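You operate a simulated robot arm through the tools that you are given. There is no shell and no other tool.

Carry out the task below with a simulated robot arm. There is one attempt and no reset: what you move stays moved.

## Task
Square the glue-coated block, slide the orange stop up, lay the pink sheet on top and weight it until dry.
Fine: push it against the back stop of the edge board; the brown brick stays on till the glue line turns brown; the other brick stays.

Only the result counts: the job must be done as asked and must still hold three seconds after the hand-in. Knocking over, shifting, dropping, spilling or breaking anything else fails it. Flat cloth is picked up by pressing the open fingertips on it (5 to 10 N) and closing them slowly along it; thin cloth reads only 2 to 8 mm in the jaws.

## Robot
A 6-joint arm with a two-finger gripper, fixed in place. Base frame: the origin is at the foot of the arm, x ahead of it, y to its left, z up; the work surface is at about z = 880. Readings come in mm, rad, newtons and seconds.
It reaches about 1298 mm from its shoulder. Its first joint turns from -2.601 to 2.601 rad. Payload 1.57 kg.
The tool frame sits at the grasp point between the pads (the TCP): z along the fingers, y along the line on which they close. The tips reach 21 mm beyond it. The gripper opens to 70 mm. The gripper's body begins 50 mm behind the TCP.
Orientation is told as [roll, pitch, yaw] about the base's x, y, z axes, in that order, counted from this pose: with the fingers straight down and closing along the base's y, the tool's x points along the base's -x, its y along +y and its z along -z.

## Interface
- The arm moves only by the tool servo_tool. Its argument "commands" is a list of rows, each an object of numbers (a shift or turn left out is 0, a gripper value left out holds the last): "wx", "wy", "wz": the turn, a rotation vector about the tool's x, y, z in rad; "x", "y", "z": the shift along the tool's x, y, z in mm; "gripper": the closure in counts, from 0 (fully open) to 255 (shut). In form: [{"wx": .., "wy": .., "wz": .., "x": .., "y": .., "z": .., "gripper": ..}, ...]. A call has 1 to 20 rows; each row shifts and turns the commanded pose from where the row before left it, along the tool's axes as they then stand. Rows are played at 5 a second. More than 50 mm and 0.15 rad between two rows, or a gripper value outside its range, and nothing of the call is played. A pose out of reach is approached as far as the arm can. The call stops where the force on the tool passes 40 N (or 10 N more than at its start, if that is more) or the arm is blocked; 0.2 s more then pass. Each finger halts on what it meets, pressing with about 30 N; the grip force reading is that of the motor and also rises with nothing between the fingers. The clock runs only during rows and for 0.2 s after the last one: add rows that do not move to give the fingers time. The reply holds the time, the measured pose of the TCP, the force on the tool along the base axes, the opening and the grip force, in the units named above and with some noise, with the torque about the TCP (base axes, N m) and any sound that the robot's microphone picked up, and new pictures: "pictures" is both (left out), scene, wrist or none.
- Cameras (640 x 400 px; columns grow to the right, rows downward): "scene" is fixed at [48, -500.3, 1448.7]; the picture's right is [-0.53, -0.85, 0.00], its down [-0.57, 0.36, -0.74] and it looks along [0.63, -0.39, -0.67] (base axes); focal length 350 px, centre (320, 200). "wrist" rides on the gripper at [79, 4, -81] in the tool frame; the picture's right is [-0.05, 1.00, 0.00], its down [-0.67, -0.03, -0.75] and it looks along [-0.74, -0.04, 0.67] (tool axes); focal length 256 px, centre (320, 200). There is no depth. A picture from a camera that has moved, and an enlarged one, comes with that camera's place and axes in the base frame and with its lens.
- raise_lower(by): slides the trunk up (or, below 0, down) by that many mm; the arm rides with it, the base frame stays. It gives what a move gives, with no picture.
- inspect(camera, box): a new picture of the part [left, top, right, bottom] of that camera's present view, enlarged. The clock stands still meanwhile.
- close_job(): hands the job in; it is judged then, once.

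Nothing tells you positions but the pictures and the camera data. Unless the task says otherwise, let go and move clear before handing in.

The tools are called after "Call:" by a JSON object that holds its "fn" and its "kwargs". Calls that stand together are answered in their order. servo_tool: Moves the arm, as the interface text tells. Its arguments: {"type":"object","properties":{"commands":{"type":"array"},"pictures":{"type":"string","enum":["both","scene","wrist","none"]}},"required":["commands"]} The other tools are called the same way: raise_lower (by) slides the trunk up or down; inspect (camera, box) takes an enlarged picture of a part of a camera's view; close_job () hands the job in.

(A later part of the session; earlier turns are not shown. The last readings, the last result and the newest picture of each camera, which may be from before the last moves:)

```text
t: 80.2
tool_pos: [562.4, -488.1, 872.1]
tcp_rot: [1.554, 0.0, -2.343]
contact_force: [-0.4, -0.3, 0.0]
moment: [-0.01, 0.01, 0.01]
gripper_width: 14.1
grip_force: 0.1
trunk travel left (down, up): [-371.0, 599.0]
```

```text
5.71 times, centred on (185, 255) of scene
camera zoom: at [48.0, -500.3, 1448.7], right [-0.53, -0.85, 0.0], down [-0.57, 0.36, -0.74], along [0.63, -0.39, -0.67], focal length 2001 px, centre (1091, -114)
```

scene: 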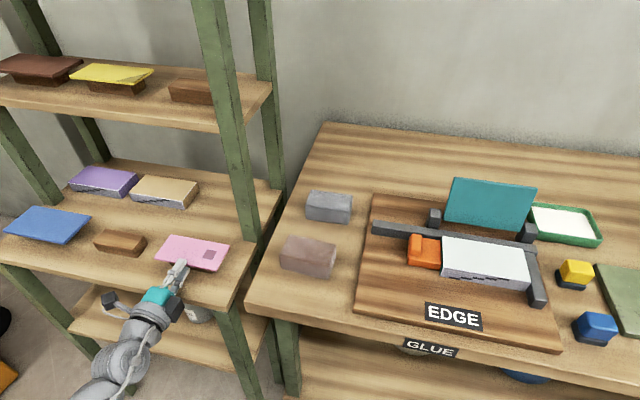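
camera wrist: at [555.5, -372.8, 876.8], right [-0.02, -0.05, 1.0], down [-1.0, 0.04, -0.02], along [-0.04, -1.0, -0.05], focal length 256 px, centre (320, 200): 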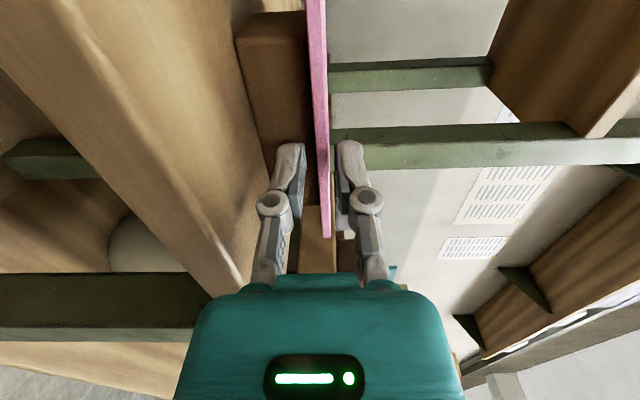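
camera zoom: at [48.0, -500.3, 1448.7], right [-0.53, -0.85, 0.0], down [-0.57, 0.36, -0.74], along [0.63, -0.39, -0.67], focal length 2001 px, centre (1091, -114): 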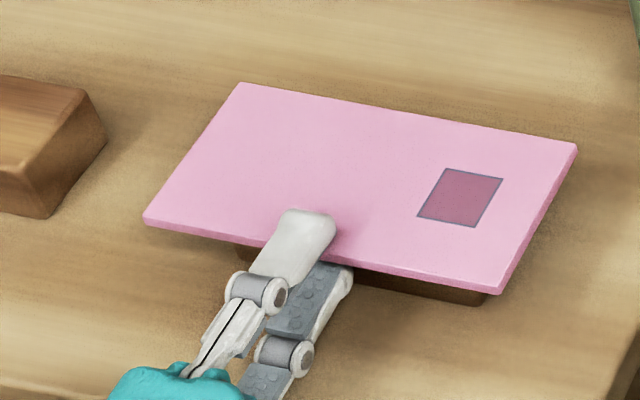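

The bite looks right, about 9 mm at the front centre. I'll close the fingers on it.

Call:
{"fn": "servo_tool", "kwargs": {"commands": [{"gripper": 225}, {"gripper": 240}, {"gripper": 255}, {}, {}], "pictures": "none"}}

Call:
{"fn": "inspect", "kwargs": {"camera": "wrist", "box": [230, 80, 390, 240]}}

Call:
{"fn": "inspect", "kwargs": {"camera": "scene", "box": [140, 220, 230, 290]}}

```text
t: 81.4
tool_pos: [561.1, -488.7, 872.6]
tcp_rot: [1.554, -0.002, -2.342]
contact_force: [0.8, -1.4, 8.1]
moment: [-0.11, -0.14, 0.01]
gripper_width: 6.2
grip_force: 29.9
trunk travel left (down, up): [-371.0, 599.0]
```

```text
2.50 times, centred on (310, 160) of wrist
camera zoom: at [559.2, -375.4, 877.2], right [-0.02, -0.05, 1.0], down [-1.0, 0.04, -0.02], along [-0.04, -1.0, -0.05], focal length 640 px, centre (345, 300)
```

zoom: 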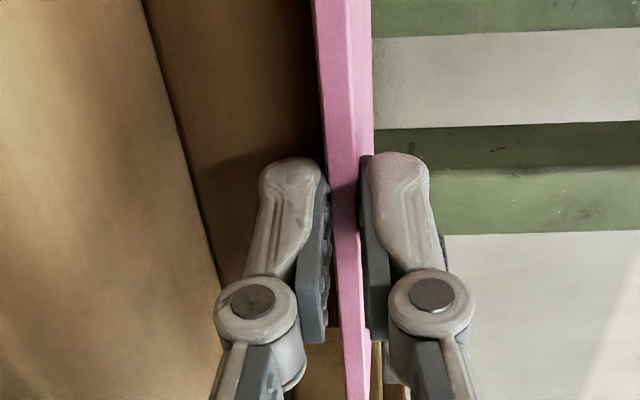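

```text
5.71 times, centred on (185, 255) of scene
camera zoom: at [48.0, -500.3, 1448.7], right [-0.53, -0.85, 0.0], down [-0.57, 0.36, -0.74], along [0.63, -0.39, -0.67], focal length 2001 px, centre (1091, -114)
```

zoom: 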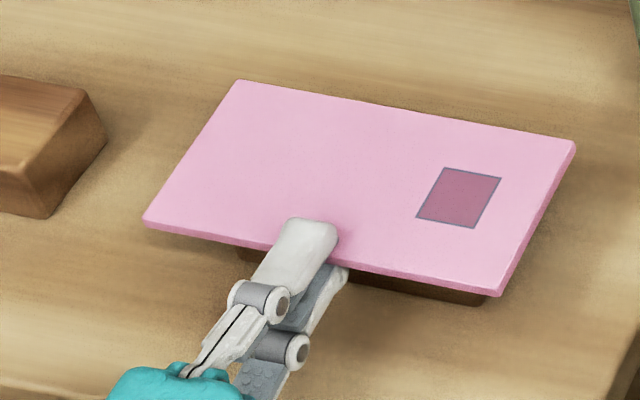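

I have the sheet: the jaws read 6.2 mm at full grip force. I'll lift it slightly and check it comes free of the riser without moving it.

Call:
{"fn": "raise_lower", "kwargs": {"by": 12}}

Call:
{"fn": "inspect", "kwargs": {"camera": "scene", "box": [140, 210, 250, 300]}}

Call:
{"fn": "inspect", "kwargs": {"camera": "wrist", "box": [190, 0, 390, 240]}}

```text
t: 82.0
tool_pos: [561.8, -488.7, 883.3]
tcp_rot: [1.553, -0.001, -2.344]
contact_force: [0.9, -0.1, 0.0]
moment: [0.04, 0.03, 0.0]
gripper_width: 6.1
grip_force: 29.7
trunk travel left (down, up): [-383.0, 587.0]
```

```text
4.44 times, centred on (195, 255) of scene
camera zoom: at [48.0, -500.3, 1448.7], right [-0.53, -0.85, 0.0], down [-0.57, 0.36, -0.74], along [0.63, -0.39, -0.67], focal length 1556 px, centre (876, -44)
```

zoom: 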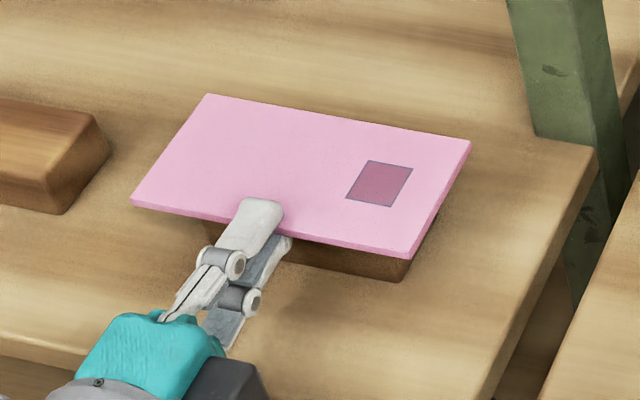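

```text
1.67 times, centred on (290, 120) of wrist
camera zoom: at [559.4, -375.6, 888.7], right [-0.02, -0.05, 1.0], down [-1.0, 0.04, -0.02], along [-0.04, -1.0, -0.05], focal length 427 px, centre (370, 333)
```

zoom: 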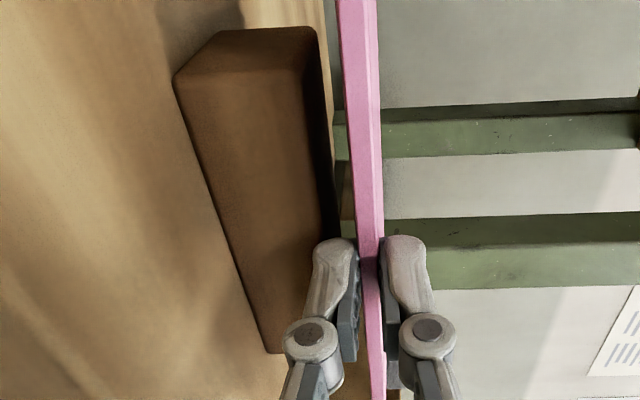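

The sheet is free and level in the fingers, and the riser is undisturbed. I'll lift to travel height and carry it right toward the board.

Call:
{"fn": "raise_lower", "kwargs": {"by": 150}}

Call:
{"fn": "servo_tool", "kwargs": {"commands": [{"x": -20}, {"x": -34}, {"x": -34}, {"x": -34}, {"x": -34}, {"x": -34}, {"x": -34}, {"x": -34}, {"x": -34}, {"x": -34}, {}], "pictures": "both"}}

```text
t: 83.7
tool_pos: [562.6, -488.8, 1034.2]
tcp_rot: [1.554, -0.002, -2.343]
contact_force: [-0.6, -0.5, 0.2]
moment: [0.0, 0.04, -0.01]
gripper_width: 5.9
grip_force: 29.8
trunk travel left (down, up): [-533.0, 437.0]
```

```text
t: 86.1
tool_pos: [362.9, -696.1, 1033.7]
tcp_rot: [1.553, -0.002, -2.345]
contact_force: [0.0, -0.3, -0.5]
moment: [0.02, 0.01, 0.02]
gripper_width: 6.0
grip_force: 30.0
out of reach, approached as far as the arm can: row 1, 2, 3
trunk travel left (down, up): [-533.0, 437.0]
camera wrist: at [359.8, -583.3, 1038.6], right [-0.02, -0.05, 1.0], down [-1.0, 0.04, -0.02], along [-0.04, -1.0, -0.05], focal length 256 px, centre (320, 200)
```

scene: 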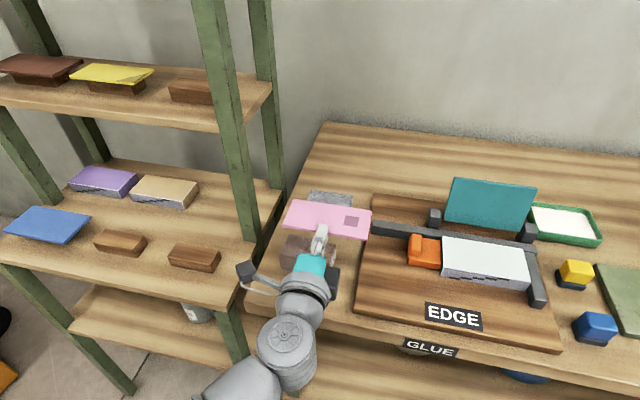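
wrist: 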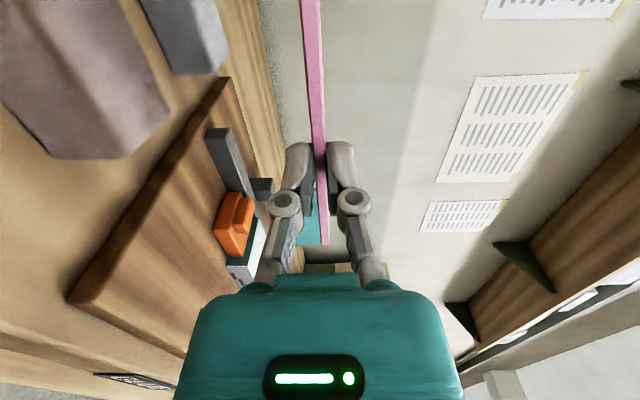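

The sheet is carried securely. I'll continue until it is over the block, then pitch the tool down about 7° so the gripper body will clear the board when I lower.

Call:
{"fn": "servo_tool", "kwargs": {"commands": [{"x": -32, "z": 4}, {"x": -32, "z": 4}, {"x": -32, "z": 4}, {"x": -32, "z": 4}, {"x": -32, "z": 4}, {"x": -32, "z": 4}, {"x": -32, "z": 4}, {"x": -32, "z": 4}, {"x": -31.7, "z": 4}, {"wx": 0.06}, {"wx": 0.062}, {}], "pictures": "both"}}

Call:
{"fn": "inspect", "kwargs": {"camera": "scene", "box": [370, 140, 590, 320]}}

```text
t: 88.7
tool_pos: [186.5, -928.6, 1010.6]
tcp_rot: [1.434, -0.002, -2.344]
contact_force: [0.9, 0.3, -0.7]
moment: [-0.01, 0.01, 0.01]
gripper_width: 5.9
grip_force: 29.6
out of reach, approached as far as the arm can: row 10, 11
trunk travel left (down, up): [-533.0, 437.0]
camera wrist: at [184.2, -816.1, 1026.1], right [0.06, -0.13, 0.99], down [-1.0, 0.04, 0.07], along [-0.05, -0.99, -0.13], focal length 256 px, centre (320, 200)
```

scene: 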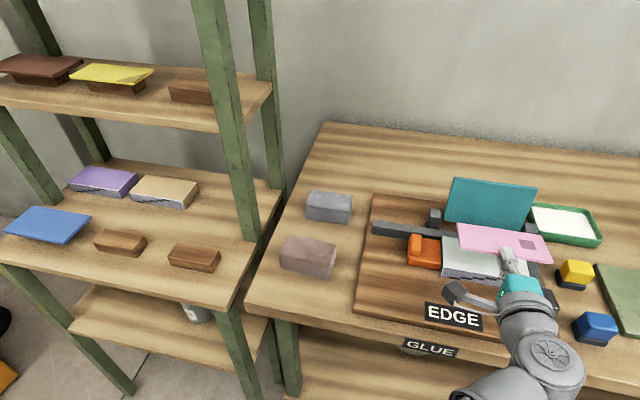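
wrist: 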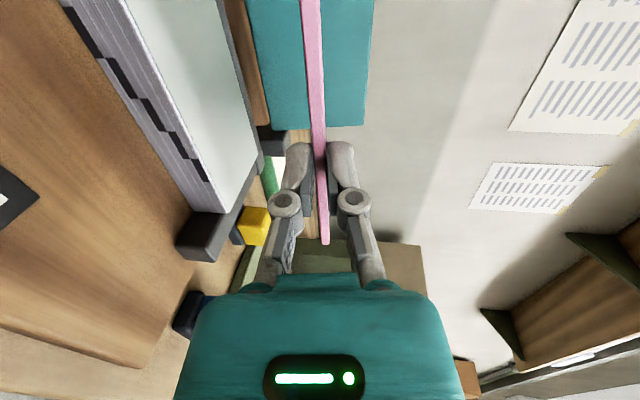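

```text
2.22 times, centred on (480, 230) of scene
camera zoom: at [48.0, -500.3, 1448.7], right [-0.53, -0.85, 0.0], down [-0.57, 0.36, -0.74], along [0.63, -0.39, -0.67], focal length 778 px, centre (-36, 133)
```

zoom: 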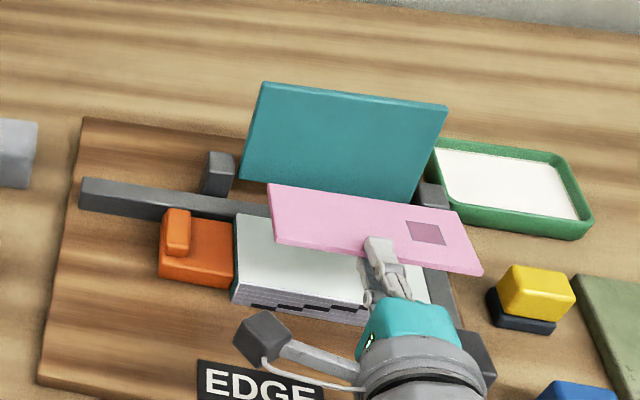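

By the scene camera the sheet is centred left-right on the block within 2 mm and parallel to it. I'll shift it slightly so the lower fingertip stays just in front of the block's front face, then lower most of the way.

Call:
{"fn": "servo_tool", "kwargs": {"commands": [{"x": 1.8, "y": 1.2, "z": 9}, {}], "pictures": "none"}}

Call:
{"fn": "raise_lower", "kwargs": {"by": -55}}

Call:
{"fn": "inspect", "kwargs": {"camera": "wrist", "box": [160, 0, 480, 260]}}

Call:
{"fn": "inspect", "kwargs": {"camera": "scene", "box": [400, 180, 580, 320]}}

```text
t: 89.3
tool_pos: [194.3, -932.5, 1011.2]
tcp_rot: [1.433, -0.002, -2.342]
contact_force: [-0.1, -0.5, -0.9]
moment: [0.0, 0.0, -0.01]
gripper_width: 6.0
grip_force: 29.7
trunk travel left (down, up): [-533.0, 437.0]
```

```text
t: 90.3
tool_pos: [195.2, -932.9, 955.5]
tcp_rot: [1.434, -0.001, -2.345]
contact_force: [0.5, 0.2, 0.0]
moment: [0.04, 0.02, 0.03]
gripper_width: 6.2
grip_force: 29.9
trunk travel left (down, up): [-478.0, 492.0]
```

```text
1.54 times, centred on (320, 130) of wrist
camera zoom: at [192.4, -820.6, 971.0], right [0.06, -0.13, 0.99], down [-1.0, 0.04, 0.07], along [-0.05, -0.99, -0.13], focal length 394 px, centre (320, 308)
```

zoom: 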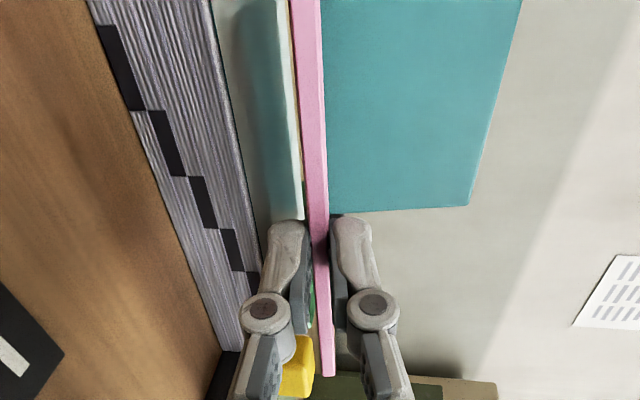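

```text
2.86 times, centred on (490, 250) of scene
camera zoom: at [48.0, -500.3, 1448.7], right [-0.53, -0.85, 0.0], down [-0.57, 0.36, -0.74], along [0.63, -0.39, -0.67], focal length 1001 px, centre (-166, 57)
```

zoom: 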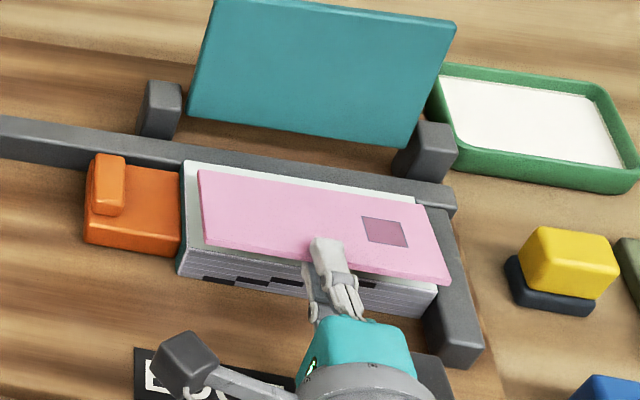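

The sheet is about 16 mm above the block and nearly centred. I'll nudge it 2 mm right and lower in small steps until its back edge touches.

Call:
{"fn": "servo_tool", "kwargs": {"commands": [{"x": -2, "z": 1.5}, {}], "pictures": "none"}}

Call:
{"fn": "raise_lower", "kwargs": {"by": -12}}

Call:
{"fn": "raise_lower", "kwargs": {"by": -2}}

Call:
{"fn": "inspect", "kwargs": {"camera": "wrist", "box": [160, 0, 480, 260]}}

```text
t: 90.9
tool_pos: [193.7, -935.1, 956.3]
tcp_rot: [1.431, -0.003, -2.346]
contact_force: [-0.2, -1.4, 0.2]
moment: [0.05, 0.03, 0.01]
gripper_width: 6.1
grip_force: 30.3
trunk travel left (down, up): [-478.0, 492.0]
```

```text
t: 91.5
tool_pos: [194.7, -934.4, 945.3]
tcp_rot: [1.43, -0.001, -2.344]
contact_force: [-0.1, -0.2, -0.1]
moment: [0.02, 0.03, -0.02]
gripper_width: 6.0
grip_force: 29.4
trunk travel left (down, up): [-466.0, 504.0]
```

```text
t: 92.0
tool_pos: [193.9, -935.0, 943.6]
tcp_rot: [1.431, -0.002, -2.345]
contact_force: [-0.1, 0.2, 1.6]
moment: [0.01, -0.07, 0.01]
gripper_width: 6.1
grip_force: 29.7
trunk travel left (down, up): [-464.0, 506.0]
```

```text
1.54 times, centred on (320, 130) of wrist
camera zoom: at [192.6, -822.8, 957.0], right [0.06, -0.13, 0.99], down [-1.0, 0.04, 0.07], along [-0.05, -0.99, -0.13], focal length 394 px, centre (320, 308)
```

zoom: 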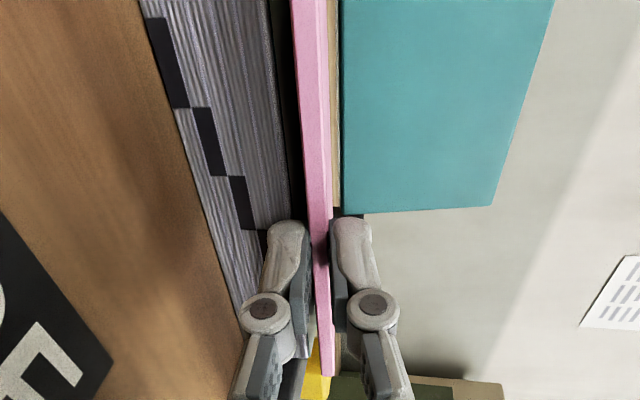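

Call:
{"fn": "raise_lower", "kwargs": {"by": -1.5}}

Call:
{"fn": "inspect", "kwargs": {"camera": "scene", "box": [400, 180, 580, 320]}}

```text
t: 92.5
tool_pos: [194.1, -934.6, 940.6]
tcp_rot: [1.43, -0.002, -2.344]
contact_force: [-0.7, 0.6, 0.3]
moment: [0.0, -0.11, -0.01]
gripper_width: 5.8
grip_force: 30.1
trunk travel left (down, up): [-462.0, 508.0]
```

```text
2.86 times, centred on (490, 250) of scene
camera zoom: at [48.0, -500.3, 1448.7], right [-0.53, -0.85, 0.0], down [-0.57, 0.36, -0.74], along [0.63, -0.39, -0.67], focal length 1001 px, centre (-166, 57)
```

zoom: 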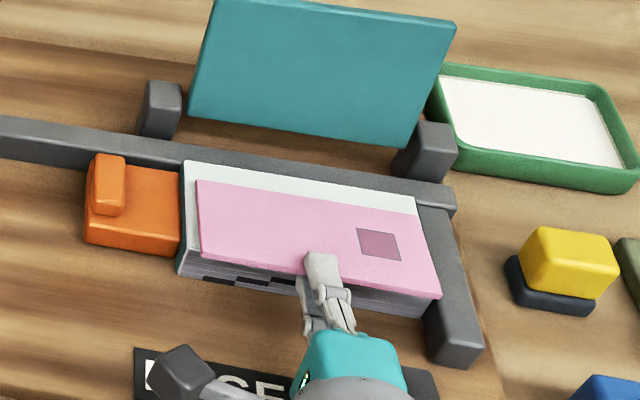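

The sheet's back edge rests on the block, centred left-right. I'll open the fingers so it lies down flat, with the lower finger dropping in front of the block face.

Call:
{"fn": "servo_tool", "kwargs": {"commands": [{"gripper": 215}, {"gripper": 190}, {"gripper": 160}, {"gripper": 128}, {}], "pictures": "both"}}

Call:
{"fn": "inspect", "kwargs": {"camera": "wrist", "box": [160, 0, 480, 260]}}

Call:
{"fn": "inspect", "kwargs": {"camera": "scene", "box": [400, 180, 580, 320]}}

```text
t: 93.7
tool_pos: [193.6, -935.6, 941.0]
tcp_rot: [1.432, -0.002, -2.344]
contact_force: [-0.1, 0.4, 0.4]
moment: [-0.03, 0.01, 0.03]
gripper_width: 34.8
grip_force: 0.1
trunk travel left (down, up): [-462.0, 508.0]
camera wrist: at [192.6, -822.8, 955.5], right [0.06, -0.13, 0.99], down [-1.0, 0.04, 0.07], along [-0.05, -0.99, -0.13], focal length 256 px, centre (320, 200)
```

scene: 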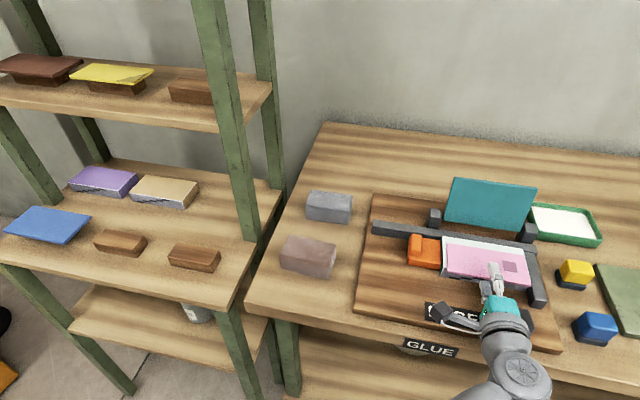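
wrist: 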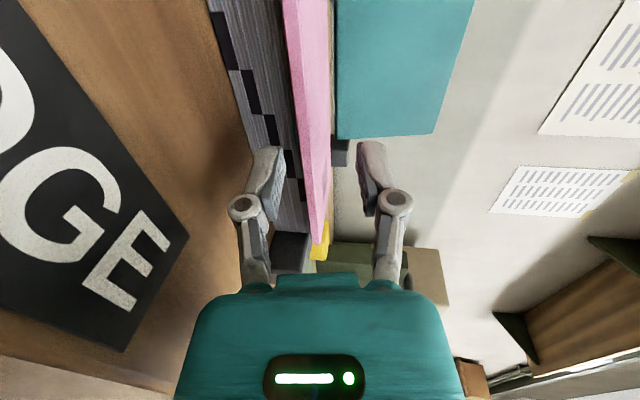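

```text
1.54 times, centred on (320, 130) of wrist
camera zoom: at [192.6, -822.8, 955.5], right [0.06, -0.13, 0.99], down [-1.0, 0.04, 0.07], along [-0.05, -0.99, -0.13], focal length 394 px, centre (320, 308)
```

zoom: 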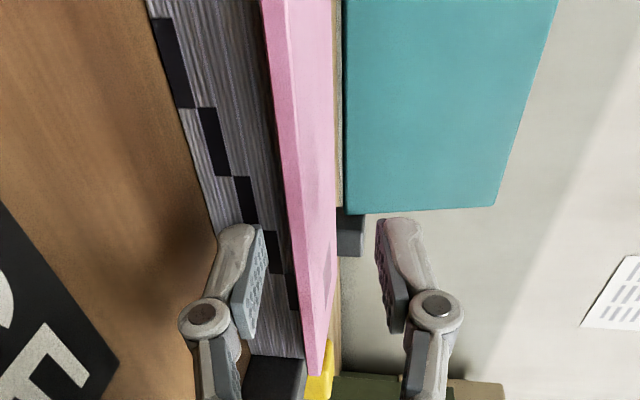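

```text
2.86 times, centred on (490, 250) of scene
camera zoom: at [48.0, -500.3, 1448.7], right [-0.53, -0.85, 0.0], down [-0.57, 0.36, -0.74], along [0.63, -0.39, -0.67], focal length 1001 px, centre (-166, 57)
```

zoom: 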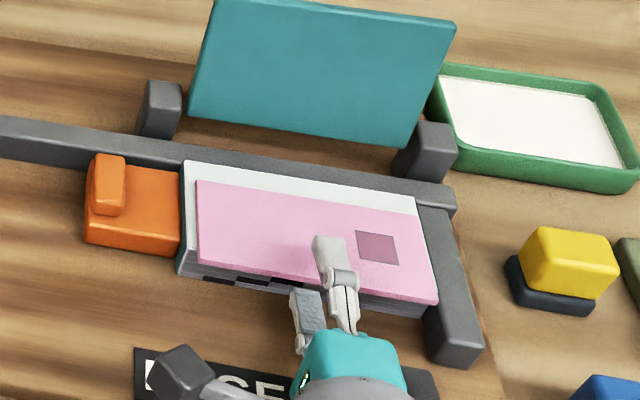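

The sheet now lies flat on the block and is free of the fingers, overhanging the front by about 16 mm. I'll retract straight back, then level the tool and close the fingers so I can nudge the sheet back onto the block.

Call:
{"fn": "servo_tool", "kwargs": {"commands": [{"z": -5, "y": -0.7}, {"z": -9, "y": -1.3}, {"z": -9, "y": -1.3}, {"z": -9, "y": -1.3}, {}], "pictures": "none"}}

Call:
{"fn": "inspect", "kwargs": {"camera": "wrist", "box": [200, 0, 440, 240]}}

Call:
{"fn": "inspect", "kwargs": {"camera": "scene", "box": [420, 210, 560, 310]}}

```text
t: 94.9
tool_pos: [171.7, -912.2, 941.3]
tcp_rot: [1.431, -0.003, -2.342]
contact_force: [0.0, 0.3, -0.7]
moment: [0.0, -0.06, -0.01]
gripper_width: 35.1
grip_force: 0.1
trunk travel left (down, up): [-462.0, 508.0]
```

```text
1.67 times, centred on (320, 120) of wrist
camera zoom: at [169.8, -799.8, 955.4], right [0.06, -0.13, 0.99], down [-1.0, 0.04, 0.07], along [-0.05, -0.99, -0.13], focal length 427 px, centre (320, 333)
```

zoom: 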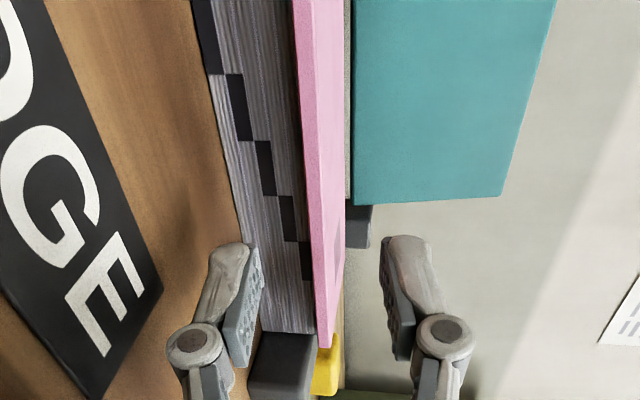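

```text
4.00 times, centred on (490, 260) of scene
camera zoom: at [48.0, -500.3, 1448.7], right [-0.53, -0.85, 0.0], down [-0.57, 0.36, -0.74], along [0.63, -0.39, -0.67], focal length 1401 px, centre (-360, -40)
```

zoom: 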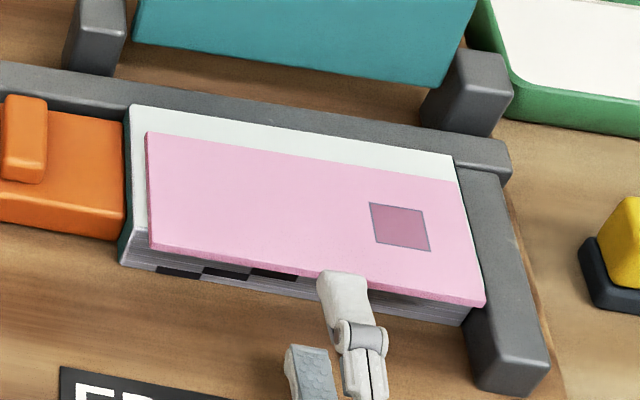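

The sheet sits flat on the block, parallel to it, about 20 mm too far forward. I'll close the fingers and raise them a few mm so the tips meet only the sheet's edge, then line up with its centre for a gentle push.

Call:
{"fn": "servo_tool", "kwargs": {"commands": [{"gripper": 255, "x": -4}, {}, {}, {}], "pictures": "none"}}

Call:
{"fn": "raise_lower", "kwargs": {"by": 3.5}}

Call:
{"fn": "inspect", "kwargs": {"camera": "wrist", "box": [220, 40, 420, 240]}}

Call:
{"fn": "inspect", "kwargs": {"camera": "scene", "box": [420, 210, 560, 310]}}

```text
t: 95.9
tool_pos: [168.8, -915.9, 942.3]
tcp_rot: [1.432, -0.003, -2.345]
contact_force: [-0.6, 0.8, -1.0]
moment: [-0.04, 0.0, -0.03]
gripper_width: 0.2
grip_force: 29.1
trunk travel left (down, up): [-462.0, 508.0]
```

```text
t: 96.4
tool_pos: [167.7, -915.9, 944.9]
tcp_rot: [1.431, -0.001, -2.344]
contact_force: [0.9, 0.9, 0.1]
moment: [0.02, 0.02, -0.02]
gripper_width: 0.0
grip_force: 29.2
trunk travel left (down, up): [-466.0, 504.0]
```

```text
2.00 times, centred on (320, 140) of wrist
camera zoom: at [166.6, -803.4, 959.0], right [0.06, -0.13, 0.99], down [-1.0, 0.04, 0.07], along [-0.05, -0.99, -0.13], focal length 512 px, centre (320, 320)
```

zoom: 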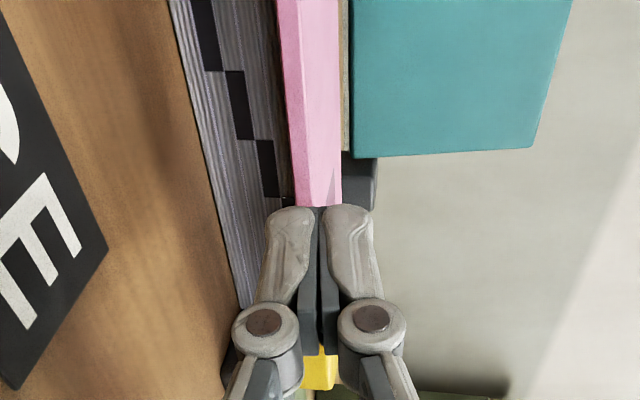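

```text
4.00 times, centred on (490, 260) of scene
camera zoom: at [48.0, -500.3, 1448.7], right [-0.53, -0.85, 0.0], down [-0.57, 0.36, -0.74], along [0.63, -0.39, -0.67], focal length 1401 px, centre (-360, -40)
```

zoom: 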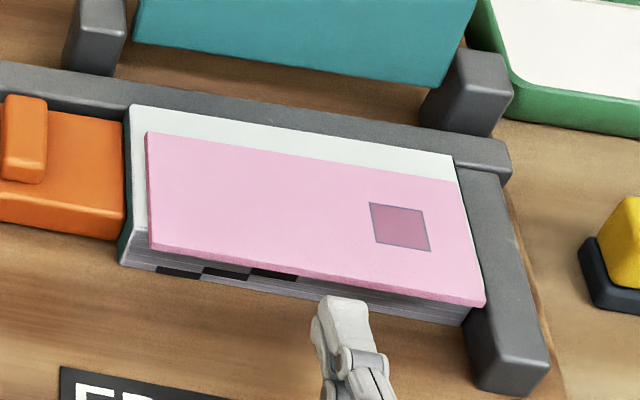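

The fingertips are just in front of the sheet's front edge at its height. I'll push it back gently, watching the force.

Call:
{"fn": "servo_tool", "kwargs": {"commands": [{"z": 7, "y": 1}, {"z": 6, "y": 0.8}, {"z": 4, "y": 0.55}, {"z": 3, "y": 0.4}, {"z": 3, "y": 0.4}, {"z": 3, "y": 0.4}, {"z": 3, "y": 0.4}, {}], "pictures": "none"}}

Call:
{"fn": "inspect", "kwargs": {"camera": "scene", "box": [420, 210, 560, 310]}}

Call:
{"fn": "inspect", "kwargs": {"camera": "wrist", "box": [220, 40, 420, 240]}}

```text
t: 98.2
tool_pos: [189.6, -936.4, 943.9]
tcp_rot: [1.431, -0.001, -2.345]
contact_force: [0.7, -1.2, -0.2]
moment: [-0.03, 0.01, 0.01]
gripper_width: 0.0
grip_force: 28.2
trunk travel left (down, up): [-466.0, 504.0]
```

```text
4.00 times, centred on (490, 260) of scene
camera zoom: at [48.0, -500.3, 1448.7], right [-0.53, -0.85, 0.0], down [-0.57, 0.36, -0.74], along [0.63, -0.39, -0.67], focal length 1401 px, centre (-360, -40)
```

zoom: 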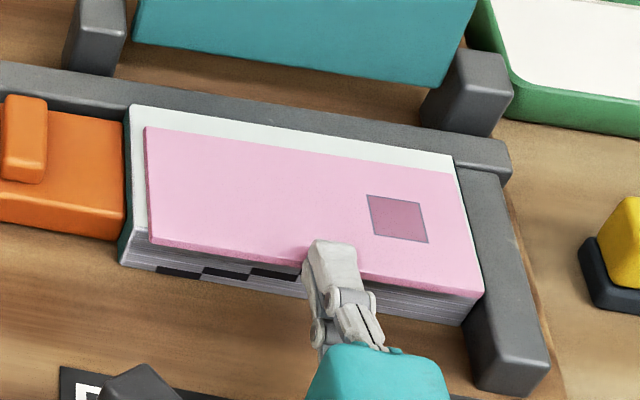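

```text
2.00 times, centred on (320, 140) of wrist
camera zoom: at [188.0, -824.2, 958.9], right [0.06, -0.13, 0.99], down [-1.0, 0.04, 0.07], along [-0.05, -0.99, -0.13], focal length 512 px, centre (320, 320)
```

zoom: 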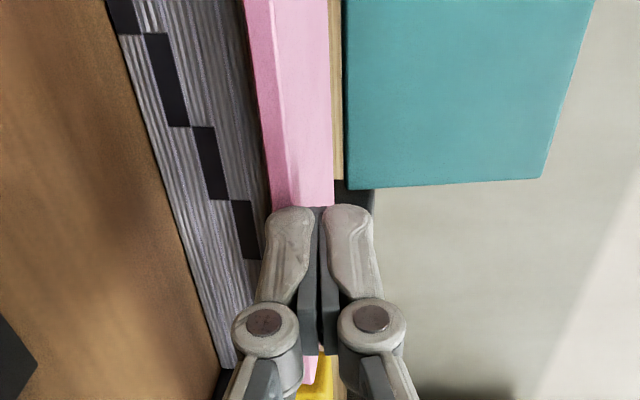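

Call:
{"fn": "servo_tool", "kwargs": {"commands": [{"z": 2, "y": 0.28}, {"z": 2, "y": 0.28}, {"z": 2, "y": 0.28}, {}], "pictures": "none"}}

Call:
{"fn": "inspect", "kwargs": {"camera": "scene", "box": [420, 210, 560, 310]}}

Call:
{"fn": "inspect", "kwargs": {"camera": "wrist", "box": [220, 40, 420, 240]}}

```text
t: 99.2
tool_pos: [194.1, -939.9, 945.6]
tcp_rot: [1.432, -0.001, -2.344]
contact_force: [0.1, -0.4, 0.5]
moment: [-0.02, 0.0, 0.03]
gripper_width: 0.0
grip_force: 28.6
trunk travel left (down, up): [-466.0, 504.0]
```

```text
4.00 times, centred on (490, 260) of scene
camera zoom: at [48.0, -500.3, 1448.7], right [-0.53, -0.85, 0.0], down [-0.57, 0.36, -0.74], along [0.63, -0.39, -0.67], focal length 1401 px, centre (-360, -40)
```

zoom: 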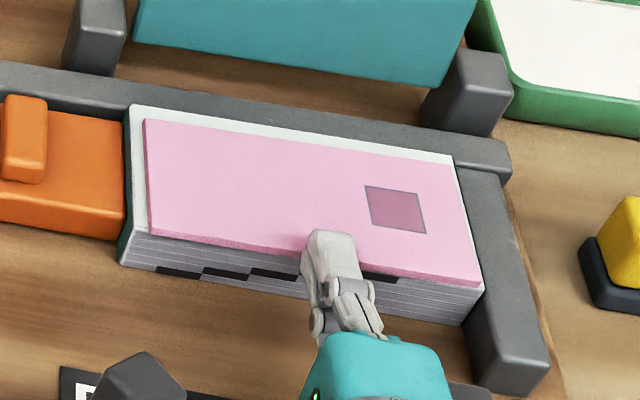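

```text
2.00 times, centred on (320, 140) of wrist
camera zoom: at [191.8, -828.2, 959.0], right [0.06, -0.13, 0.99], down [-1.0, 0.04, 0.07], along [-0.05, -0.99, -0.13], focal length 512 px, centre (320, 320)
```

zoom: 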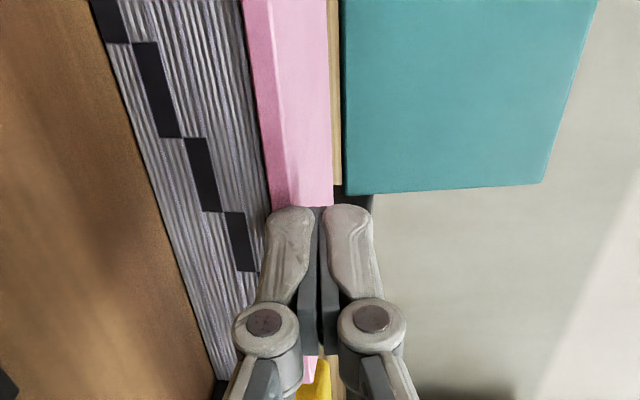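

The sheet slides back as intended and is turned by about 2°, with its left side lagging. I'll back off, shift left about 30 mm, lower the tips by 2 mm for firmer edge contact, and push the left part.

Call:
{"fn": "servo_tool", "kwargs": {"commands": [{"z": -4, "y": -0.56}, {"z": -4, "y": -0.56}, {"x": 15}, {"x": 16}, {}], "pictures": "none"}}

Call:
{"fn": "raise_lower", "kwargs": {"by": -2}}

Call:
{"fn": "inspect", "kwargs": {"camera": "scene", "box": [420, 210, 560, 310]}}

Call:
{"fn": "inspect", "kwargs": {"camera": "wrist", "box": [220, 40, 420, 240]}}

```text
t: 100.4
tool_pos: [209.6, -913.9, 944.4]
tcp_rot: [1.433, -0.002, -2.345]
contact_force: [0.2, -0.2, 0.8]
moment: [-0.01, 0.02, -0.01]
gripper_width: 0.0
grip_force: 28.8
trunk travel left (down, up): [-466.0, 504.0]
```

```text
t: 101.0
tool_pos: [209.5, -912.4, 942.2]
tcp_rot: [1.433, -0.002, -2.345]
contact_force: [-0.5, 0.5, 0.3]
moment: [-0.01, 0.04, -0.01]
gripper_width: 0.2
grip_force: 28.8
trunk travel left (down, up): [-464.0, 506.0]
```

```text
4.00 times, centred on (490, 260) of scene
camera zoom: at [48.0, -500.3, 1448.7], right [-0.53, -0.85, 0.0], down [-0.57, 0.36, -0.74], along [0.63, -0.39, -0.67], focal length 1401 px, centre (-360, -40)
```

zoom: 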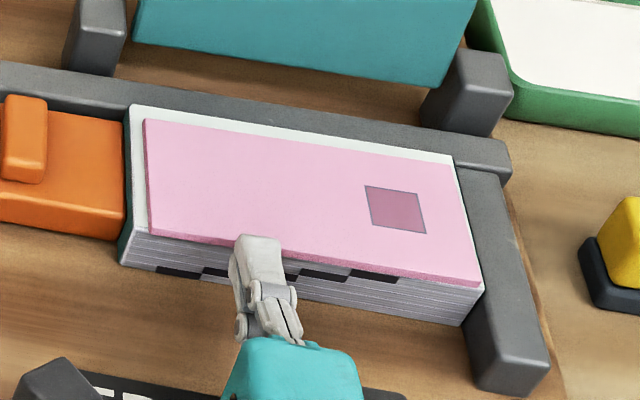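

```text
2.00 times, centred on (320, 140) of wrist
camera zoom: at [207.6, -800.5, 957.1], right [0.06, -0.13, 0.99], down [-1.0, 0.04, 0.07], along [-0.05, -0.99, -0.13], focal length 512 px, centre (320, 320)
```

zoom: 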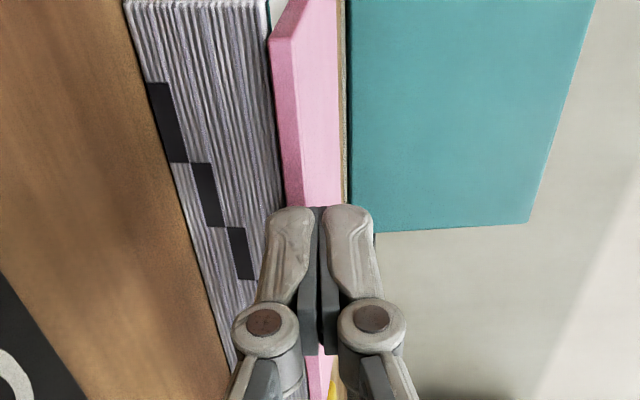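

Call:
{"fn": "inspect", "kwargs": {"camera": "scene", "box": [445, 230, 495, 290]}}

Call:
{"fn": "inspect", "kwargs": {"camera": "scene", "box": [510, 240, 560, 300]}}

```text
6.67 times, centred on (470, 260) of scene
camera zoom: at [48.0, -500.3, 1448.7], right [-0.53, -0.85, 0.0], down [-0.57, 0.36, -0.74], along [0.63, -0.39, -0.67], focal length 2335 px, centre (-680, -200)
```

zoom: 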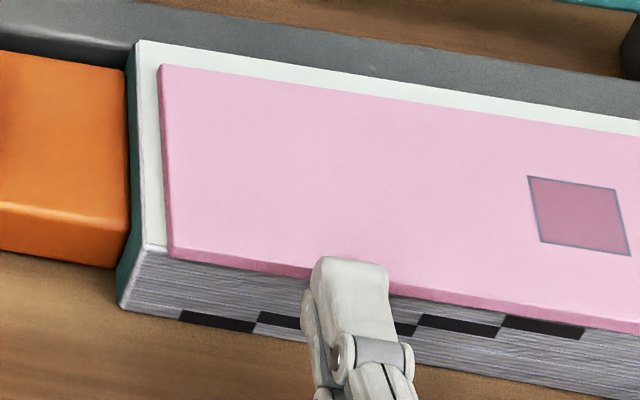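

```text
6.67 times, centred on (535, 270) of scene
camera zoom: at [48.0, -500.3, 1448.7], right [-0.53, -0.85, 0.0], down [-0.57, 0.36, -0.74], along [0.63, -0.39, -0.67], focal length 2335 px, centre (-1113, -267)
```

zoom: 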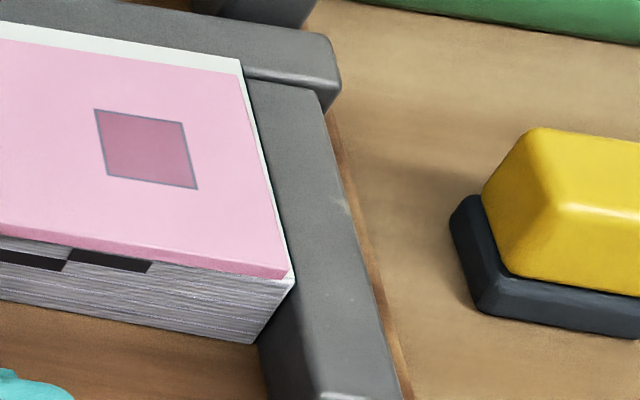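

At close range the sheet overhangs the front by about 3 mm at the left and is flush at the right, with about 12 mm spare at the back. I'll push the left part first.

Call:
{"fn": "servo_tool", "kwargs": {"commands": [{"z": 3, "y": 0.42}, {"z": 2, "y": 0.28}, {"z": 1.5, "y": 0.2}, {"z": 1.5, "y": 0.2}, {"z": 1.5, "y": 0.2}, {}], "pictures": "none"}}

Call:
{"fn": "inspect", "kwargs": {"camera": "scene", "box": [445, 230, 495, 290]}}

Call:
{"fn": "inspect", "kwargs": {"camera": "scene", "box": [510, 240, 560, 300]}}

```text
t: 102.4
tool_pos: [216.4, -918.9, 942.9]
tcp_rot: [1.434, -0.002, -2.344]
contact_force: [0.0, -0.6, 0.1]
moment: [0.0, 0.03, -0.01]
gripper_width: 0.3
grip_force: 28.5
trunk travel left (down, up): [-464.0, 506.0]
```

```text
6.67 times, centred on (470, 260) of scene
camera zoom: at [48.0, -500.3, 1448.7], right [-0.53, -0.85, 0.0], down [-0.57, 0.36, -0.74], along [0.63, -0.39, -0.67], focal length 2335 px, centre (-680, -200)
```

zoom: 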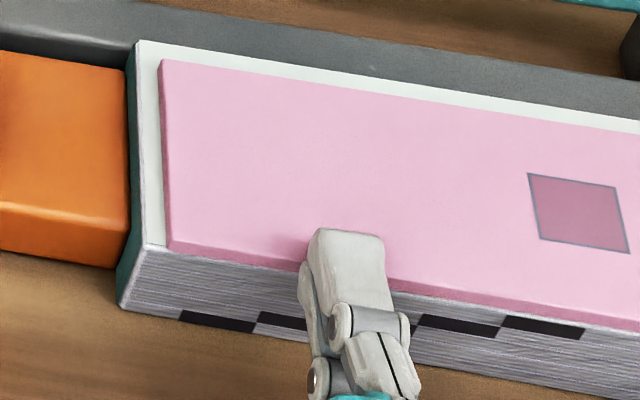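

```text
6.67 times, centred on (535, 270) of scene
camera zoom: at [48.0, -500.3, 1448.7], right [-0.53, -0.85, 0.0], down [-0.57, 0.36, -0.74], along [0.63, -0.39, -0.67], focal length 2335 px, centre (-1113, -267)
```

zoom: 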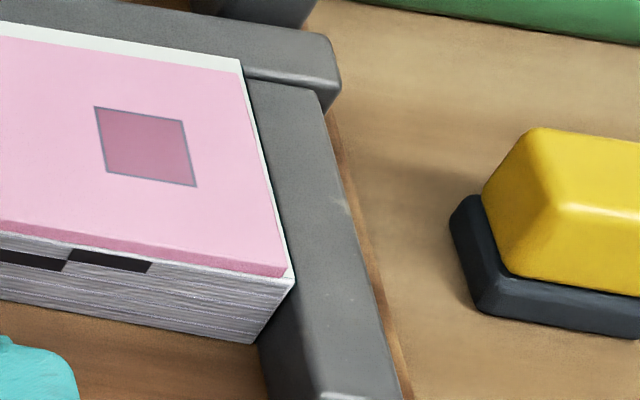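

The sheet is now square and flush with the block's front. I'll centre the fingers on it and push about 5 mm more so the margins even out.

Call:
{"fn": "servo_tool", "kwargs": {"commands": [{"z": -4, "y": -0.56}, {"x": -13}, {"x": -13}, {"z": 3, "y": 0.42}, {"z": 1.5, "y": 0.2}, {"z": 1.5, "y": 0.2}, {"z": 1.5, "y": 0.2}, {}], "pictures": "none"}}

Call:
{"fn": "inspect", "kwargs": {"camera": "scene", "box": [445, 230, 495, 290]}}

Call:
{"fn": "inspect", "kwargs": {"camera": "scene", "box": [510, 240, 560, 300]}}

```text
t: 104.2
tool_pos: [199.5, -941.4, 942.8]
tcp_rot: [1.435, -0.001, -2.343]
contact_force: [0.0, -0.2, 2.8]
moment: [-0.06, 0.03, -0.02]
gripper_width: 0.0
grip_force: 28.6
trunk travel left (down, up): [-464.0, 506.0]
```

```text
6.67 times, centred on (470, 260) of scene
camera zoom: at [48.0, -500.3, 1448.7], right [-0.53, -0.85, 0.0], down [-0.57, 0.36, -0.74], along [0.63, -0.39, -0.67], focal length 2335 px, centre (-680, -200)
```

zoom: 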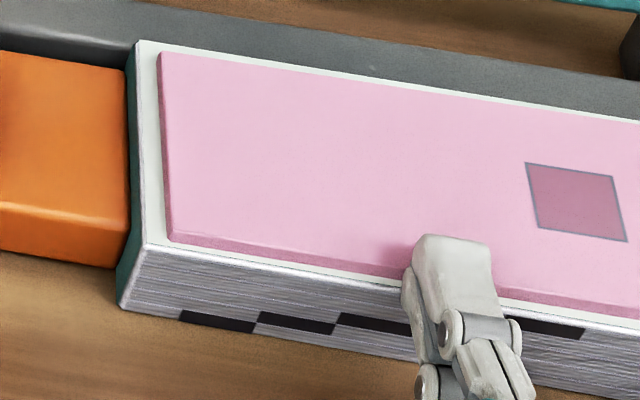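

```text
6.67 times, centred on (535, 270) of scene
camera zoom: at [48.0, -500.3, 1448.7], right [-0.53, -0.85, 0.0], down [-0.57, 0.36, -0.74], along [0.63, -0.39, -0.67], focal length 2335 px, centre (-1113, -267)
```

zoom: 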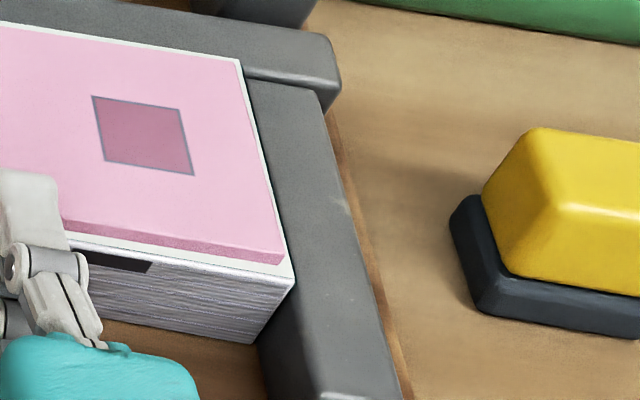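

The sheet is centred on the block within about 2 mm, with front margins around 3 to 4 mm and back margins around 7 mm. I'll lift the tips slightly, back away and check it.

Call:
{"fn": "raise_lower", "kwargs": {"by": 1.5}}

Call:
{"fn": "servo_tool", "kwargs": {"commands": [{"z": -4, "y": -0.56}, {"z": -10, "y": -1.4}, {"z": -20, "y": -2.8}, {"z": -30, "y": -4.2}, {}], "pictures": "both"}}

Call:
{"fn": "inspect", "kwargs": {"camera": "scene", "box": [420, 200, 560, 310]}}

```text
t: 104.7
tool_pos: [200.3, -941.9, 943.8]
tcp_rot: [1.434, -0.002, -2.342]
contact_force: [-0.2, 0.3, 0.0]
moment: [0.0, 0.03, 0.0]
gripper_width: 0.2
grip_force: 28.9
trunk travel left (down, up): [-465.0, 505.0]
```

```text
t: 105.9
tool_pos: [153.6, -896.1, 943.8]
tcp_rot: [1.433, -0.002, -2.344]
contact_force: [0.4, 0.8, -0.3]
moment: [-0.01, -0.01, -0.02]
gripper_width: 0.1
grip_force: 28.5
trunk travel left (down, up): [-465.0, 505.0]
camera wrist: at [153.5, -784.5, 958.7], right [0.06, -0.13, 0.99], down [-1.0, 0.04, 0.07], along [-0.05, -0.99, -0.13], focal length 256 px, centre (320, 200)
```

scene: 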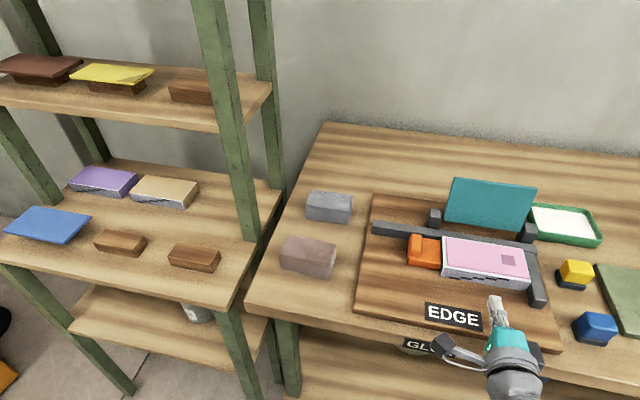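
wrist: 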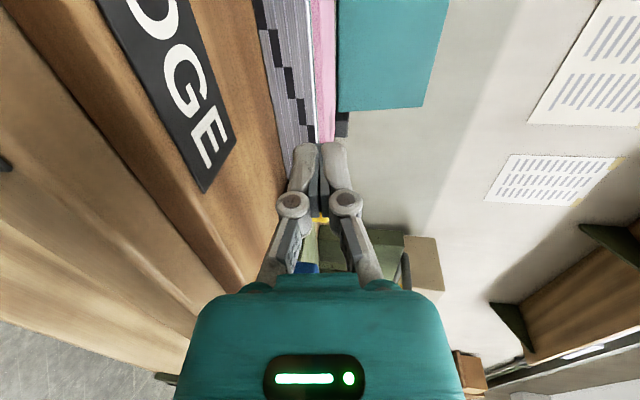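

```text
3.64 times, centred on (490, 255) of scene
camera zoom: at [48.0, -500.3, 1448.7], right [-0.53, -0.85, 0.0], down [-0.57, 0.36, -0.74], along [0.63, -0.39, -0.67], focal length 1274 px, centre (-298, 0)
```

zoom: 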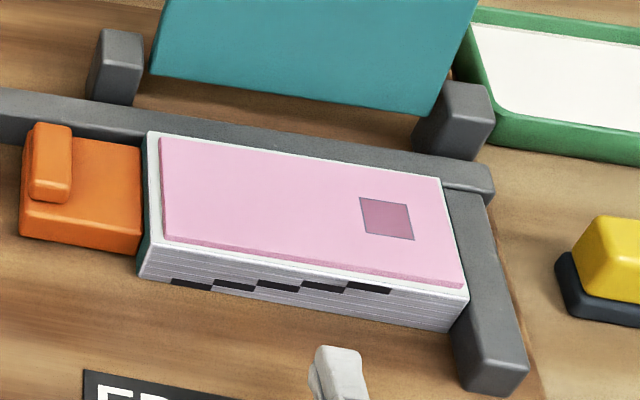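

The layout is good: the block is square in the corner, the stop is up and the sheet lies on top. Now for the brown brick. I'll raise and bring the tool back to vertical at a safe height.

Call:
{"fn": "raise_lower", "kwargs": {"by": 330}}

Call:
{"fn": "servo_tool", "kwargs": {"commands": [{"wx": 0.143, "y": -25.6, "z": 3.6, "gripper": 0}, {"wx": 0.143, "y": -23.8, "z": 6.9}, {"wx": 0.143, "y": -21.1, "z": 9.6}, {"wx": 0.143, "y": -17.9, "z": 11.4}, {"wx": 0.143, "y": -14.2, "z": 12.2}, {"wx": 0.143, "y": -10.4, "z": 12}, {"wx": 0.143, "y": -6.9, "z": 10.7}, {"wx": 0.143, "y": -3.9, "z": 8.5}, {"wx": 0.143, "y": -1.6, "z": 5.5}, {"wx": 0.141, "y": -0.3, "z": 1.9}, {}], "pictures": "both"}}

```text
t: 109.1
tool_pos: [155.2, -897.0, 1274.5]
tcp_rot: [1.433, -0.002, -2.344]
contact_force: [-0.2, -0.4, 1.0]
moment: [-0.04, -0.01, -0.05]
gripper_width: 0.0
grip_force: 29.2
trunk travel left (down, up): [-795.0, 175.0]
```

```text
t: 111.5
tool_pos: [156.2, -897.4, 1112.9]
tcp_rot: [0.004, -0.003, -2.345]
contact_force: [0.1, 0.4, -0.1]
moment: [-0.01, -0.05, -0.03]
gripper_width: 69.9
grip_force: 0.0
trunk travel left (down, up): [-795.0, 175.0]
camera wrist: at [213.7, -843.6, 1193.9], right [0.68, -0.74, 0.0], down [-0.49, -0.45, 0.75], along [-0.55, -0.51, -0.67], focal length 256 px, centre (320, 200)
```

scene: 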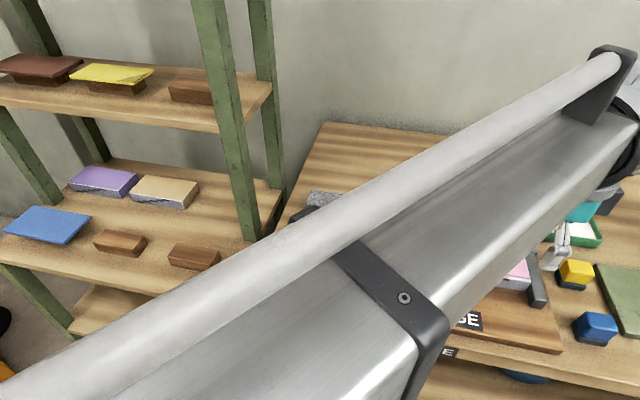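
wrist: 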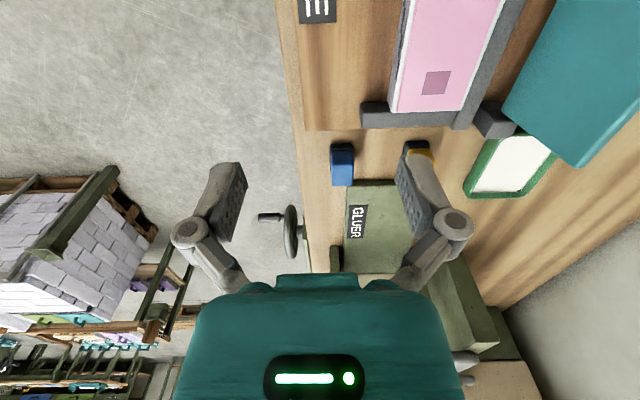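

The tool is vertical again. From the first pictures the brown brick is near (422, -706), about 96 mm long and parallel to the board. I'll move above it with the fingers closing across its short side.

Call:
{"fn": "servo_tool", "kwargs": {"commands": [{"x": 42, "y": 7}, {"x": 42, "y": 7}, {"x": 42, "y": 7}, {"x": 42, "y": 7}, {"x": 42, "y": 7}, {"x": 42, "y": 7}, {"x": 42, "y": 7}, {"x": 42, "y": 6}, {}], "pictures": "both"}}

Call:
{"fn": "inspect", "kwargs": {"camera": "wrist", "box": [160, 0, 480, 200]}}

Call:
{"fn": "inspect", "kwargs": {"camera": "scene", "box": [420, 200, 560, 310]}}

```text
t: 113.5
tool_pos: [430.9, -694.7, 1113.2]
tcp_rot: [0.005, -0.001, -2.345]
contact_force: [0.8, -0.8, 0.4]
moment: [0.01, 0.01, 0.01]
gripper_width: 70.1
grip_force: 0.1
out of reach, approached as far as the arm can: row 4
trunk travel left (down, up): [-795.0, 175.0]
camera wrist: at [490.0, -641.0, 1193.9], right [0.68, -0.74, 0.01], down [-0.49, -0.45, 0.75], along [-0.55, -0.51, -0.67], focal length 256 px, centre (320, 200)
```

scene: 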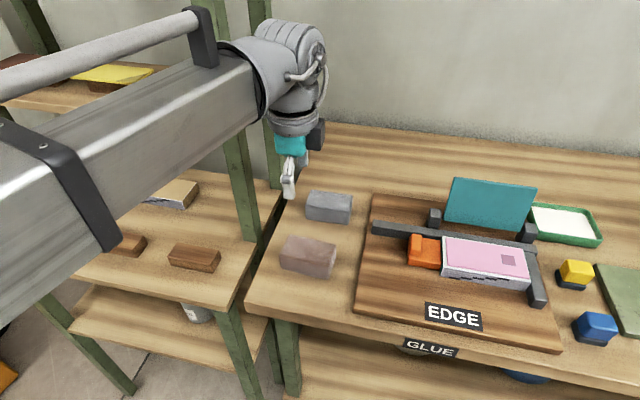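
wrist: 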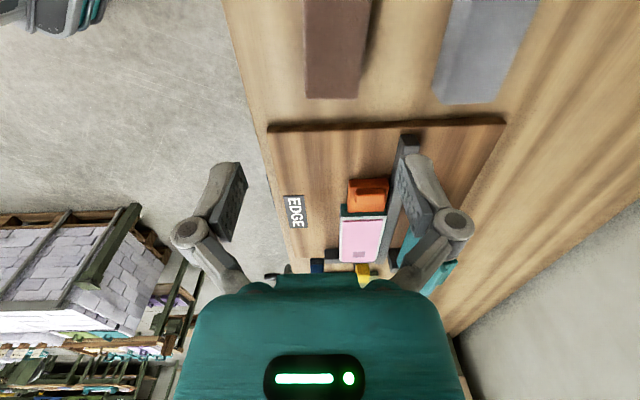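

```text
2.00 times, centred on (320, 100) of wrist
camera zoom: at [490.0, -641.0, 1193.9], right [0.68, -0.74, 0.01], down [-0.49, -0.45, 0.75], along [-0.55, -0.51, -0.67], focal length 512 px, centre (320, 400)
```

zoom: 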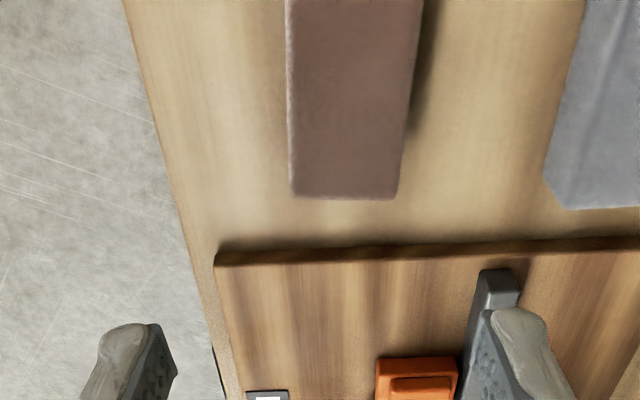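

```text
3.64 times, centred on (490, 255) of scene
camera zoom: at [48.0, -500.3, 1448.7], right [-0.53, -0.85, 0.0], down [-0.57, 0.36, -0.74], along [0.63, -0.39, -0.67], focal length 1274 px, centre (-298, 0)
```

zoom: 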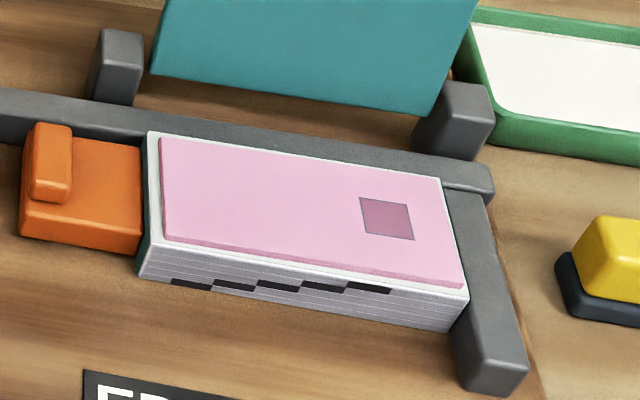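

Call:
{"fn": "inspect", "kwargs": {"camera": "scene", "box": [260, 180, 370, 290]}}

```text
3.64 times, centred on (315, 235) of scene
camera zoom: at [48.0, -500.3, 1448.7], right [-0.53, -0.85, 0.0], down [-0.57, 0.36, -0.74], along [0.63, -0.39, -0.67], focal length 1274 px, centre (338, 73)
```

zoom: 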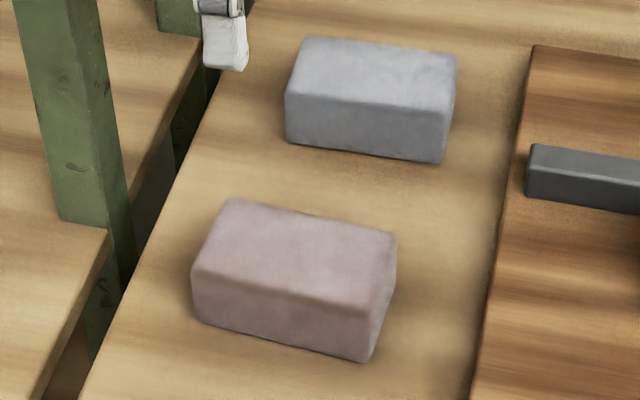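

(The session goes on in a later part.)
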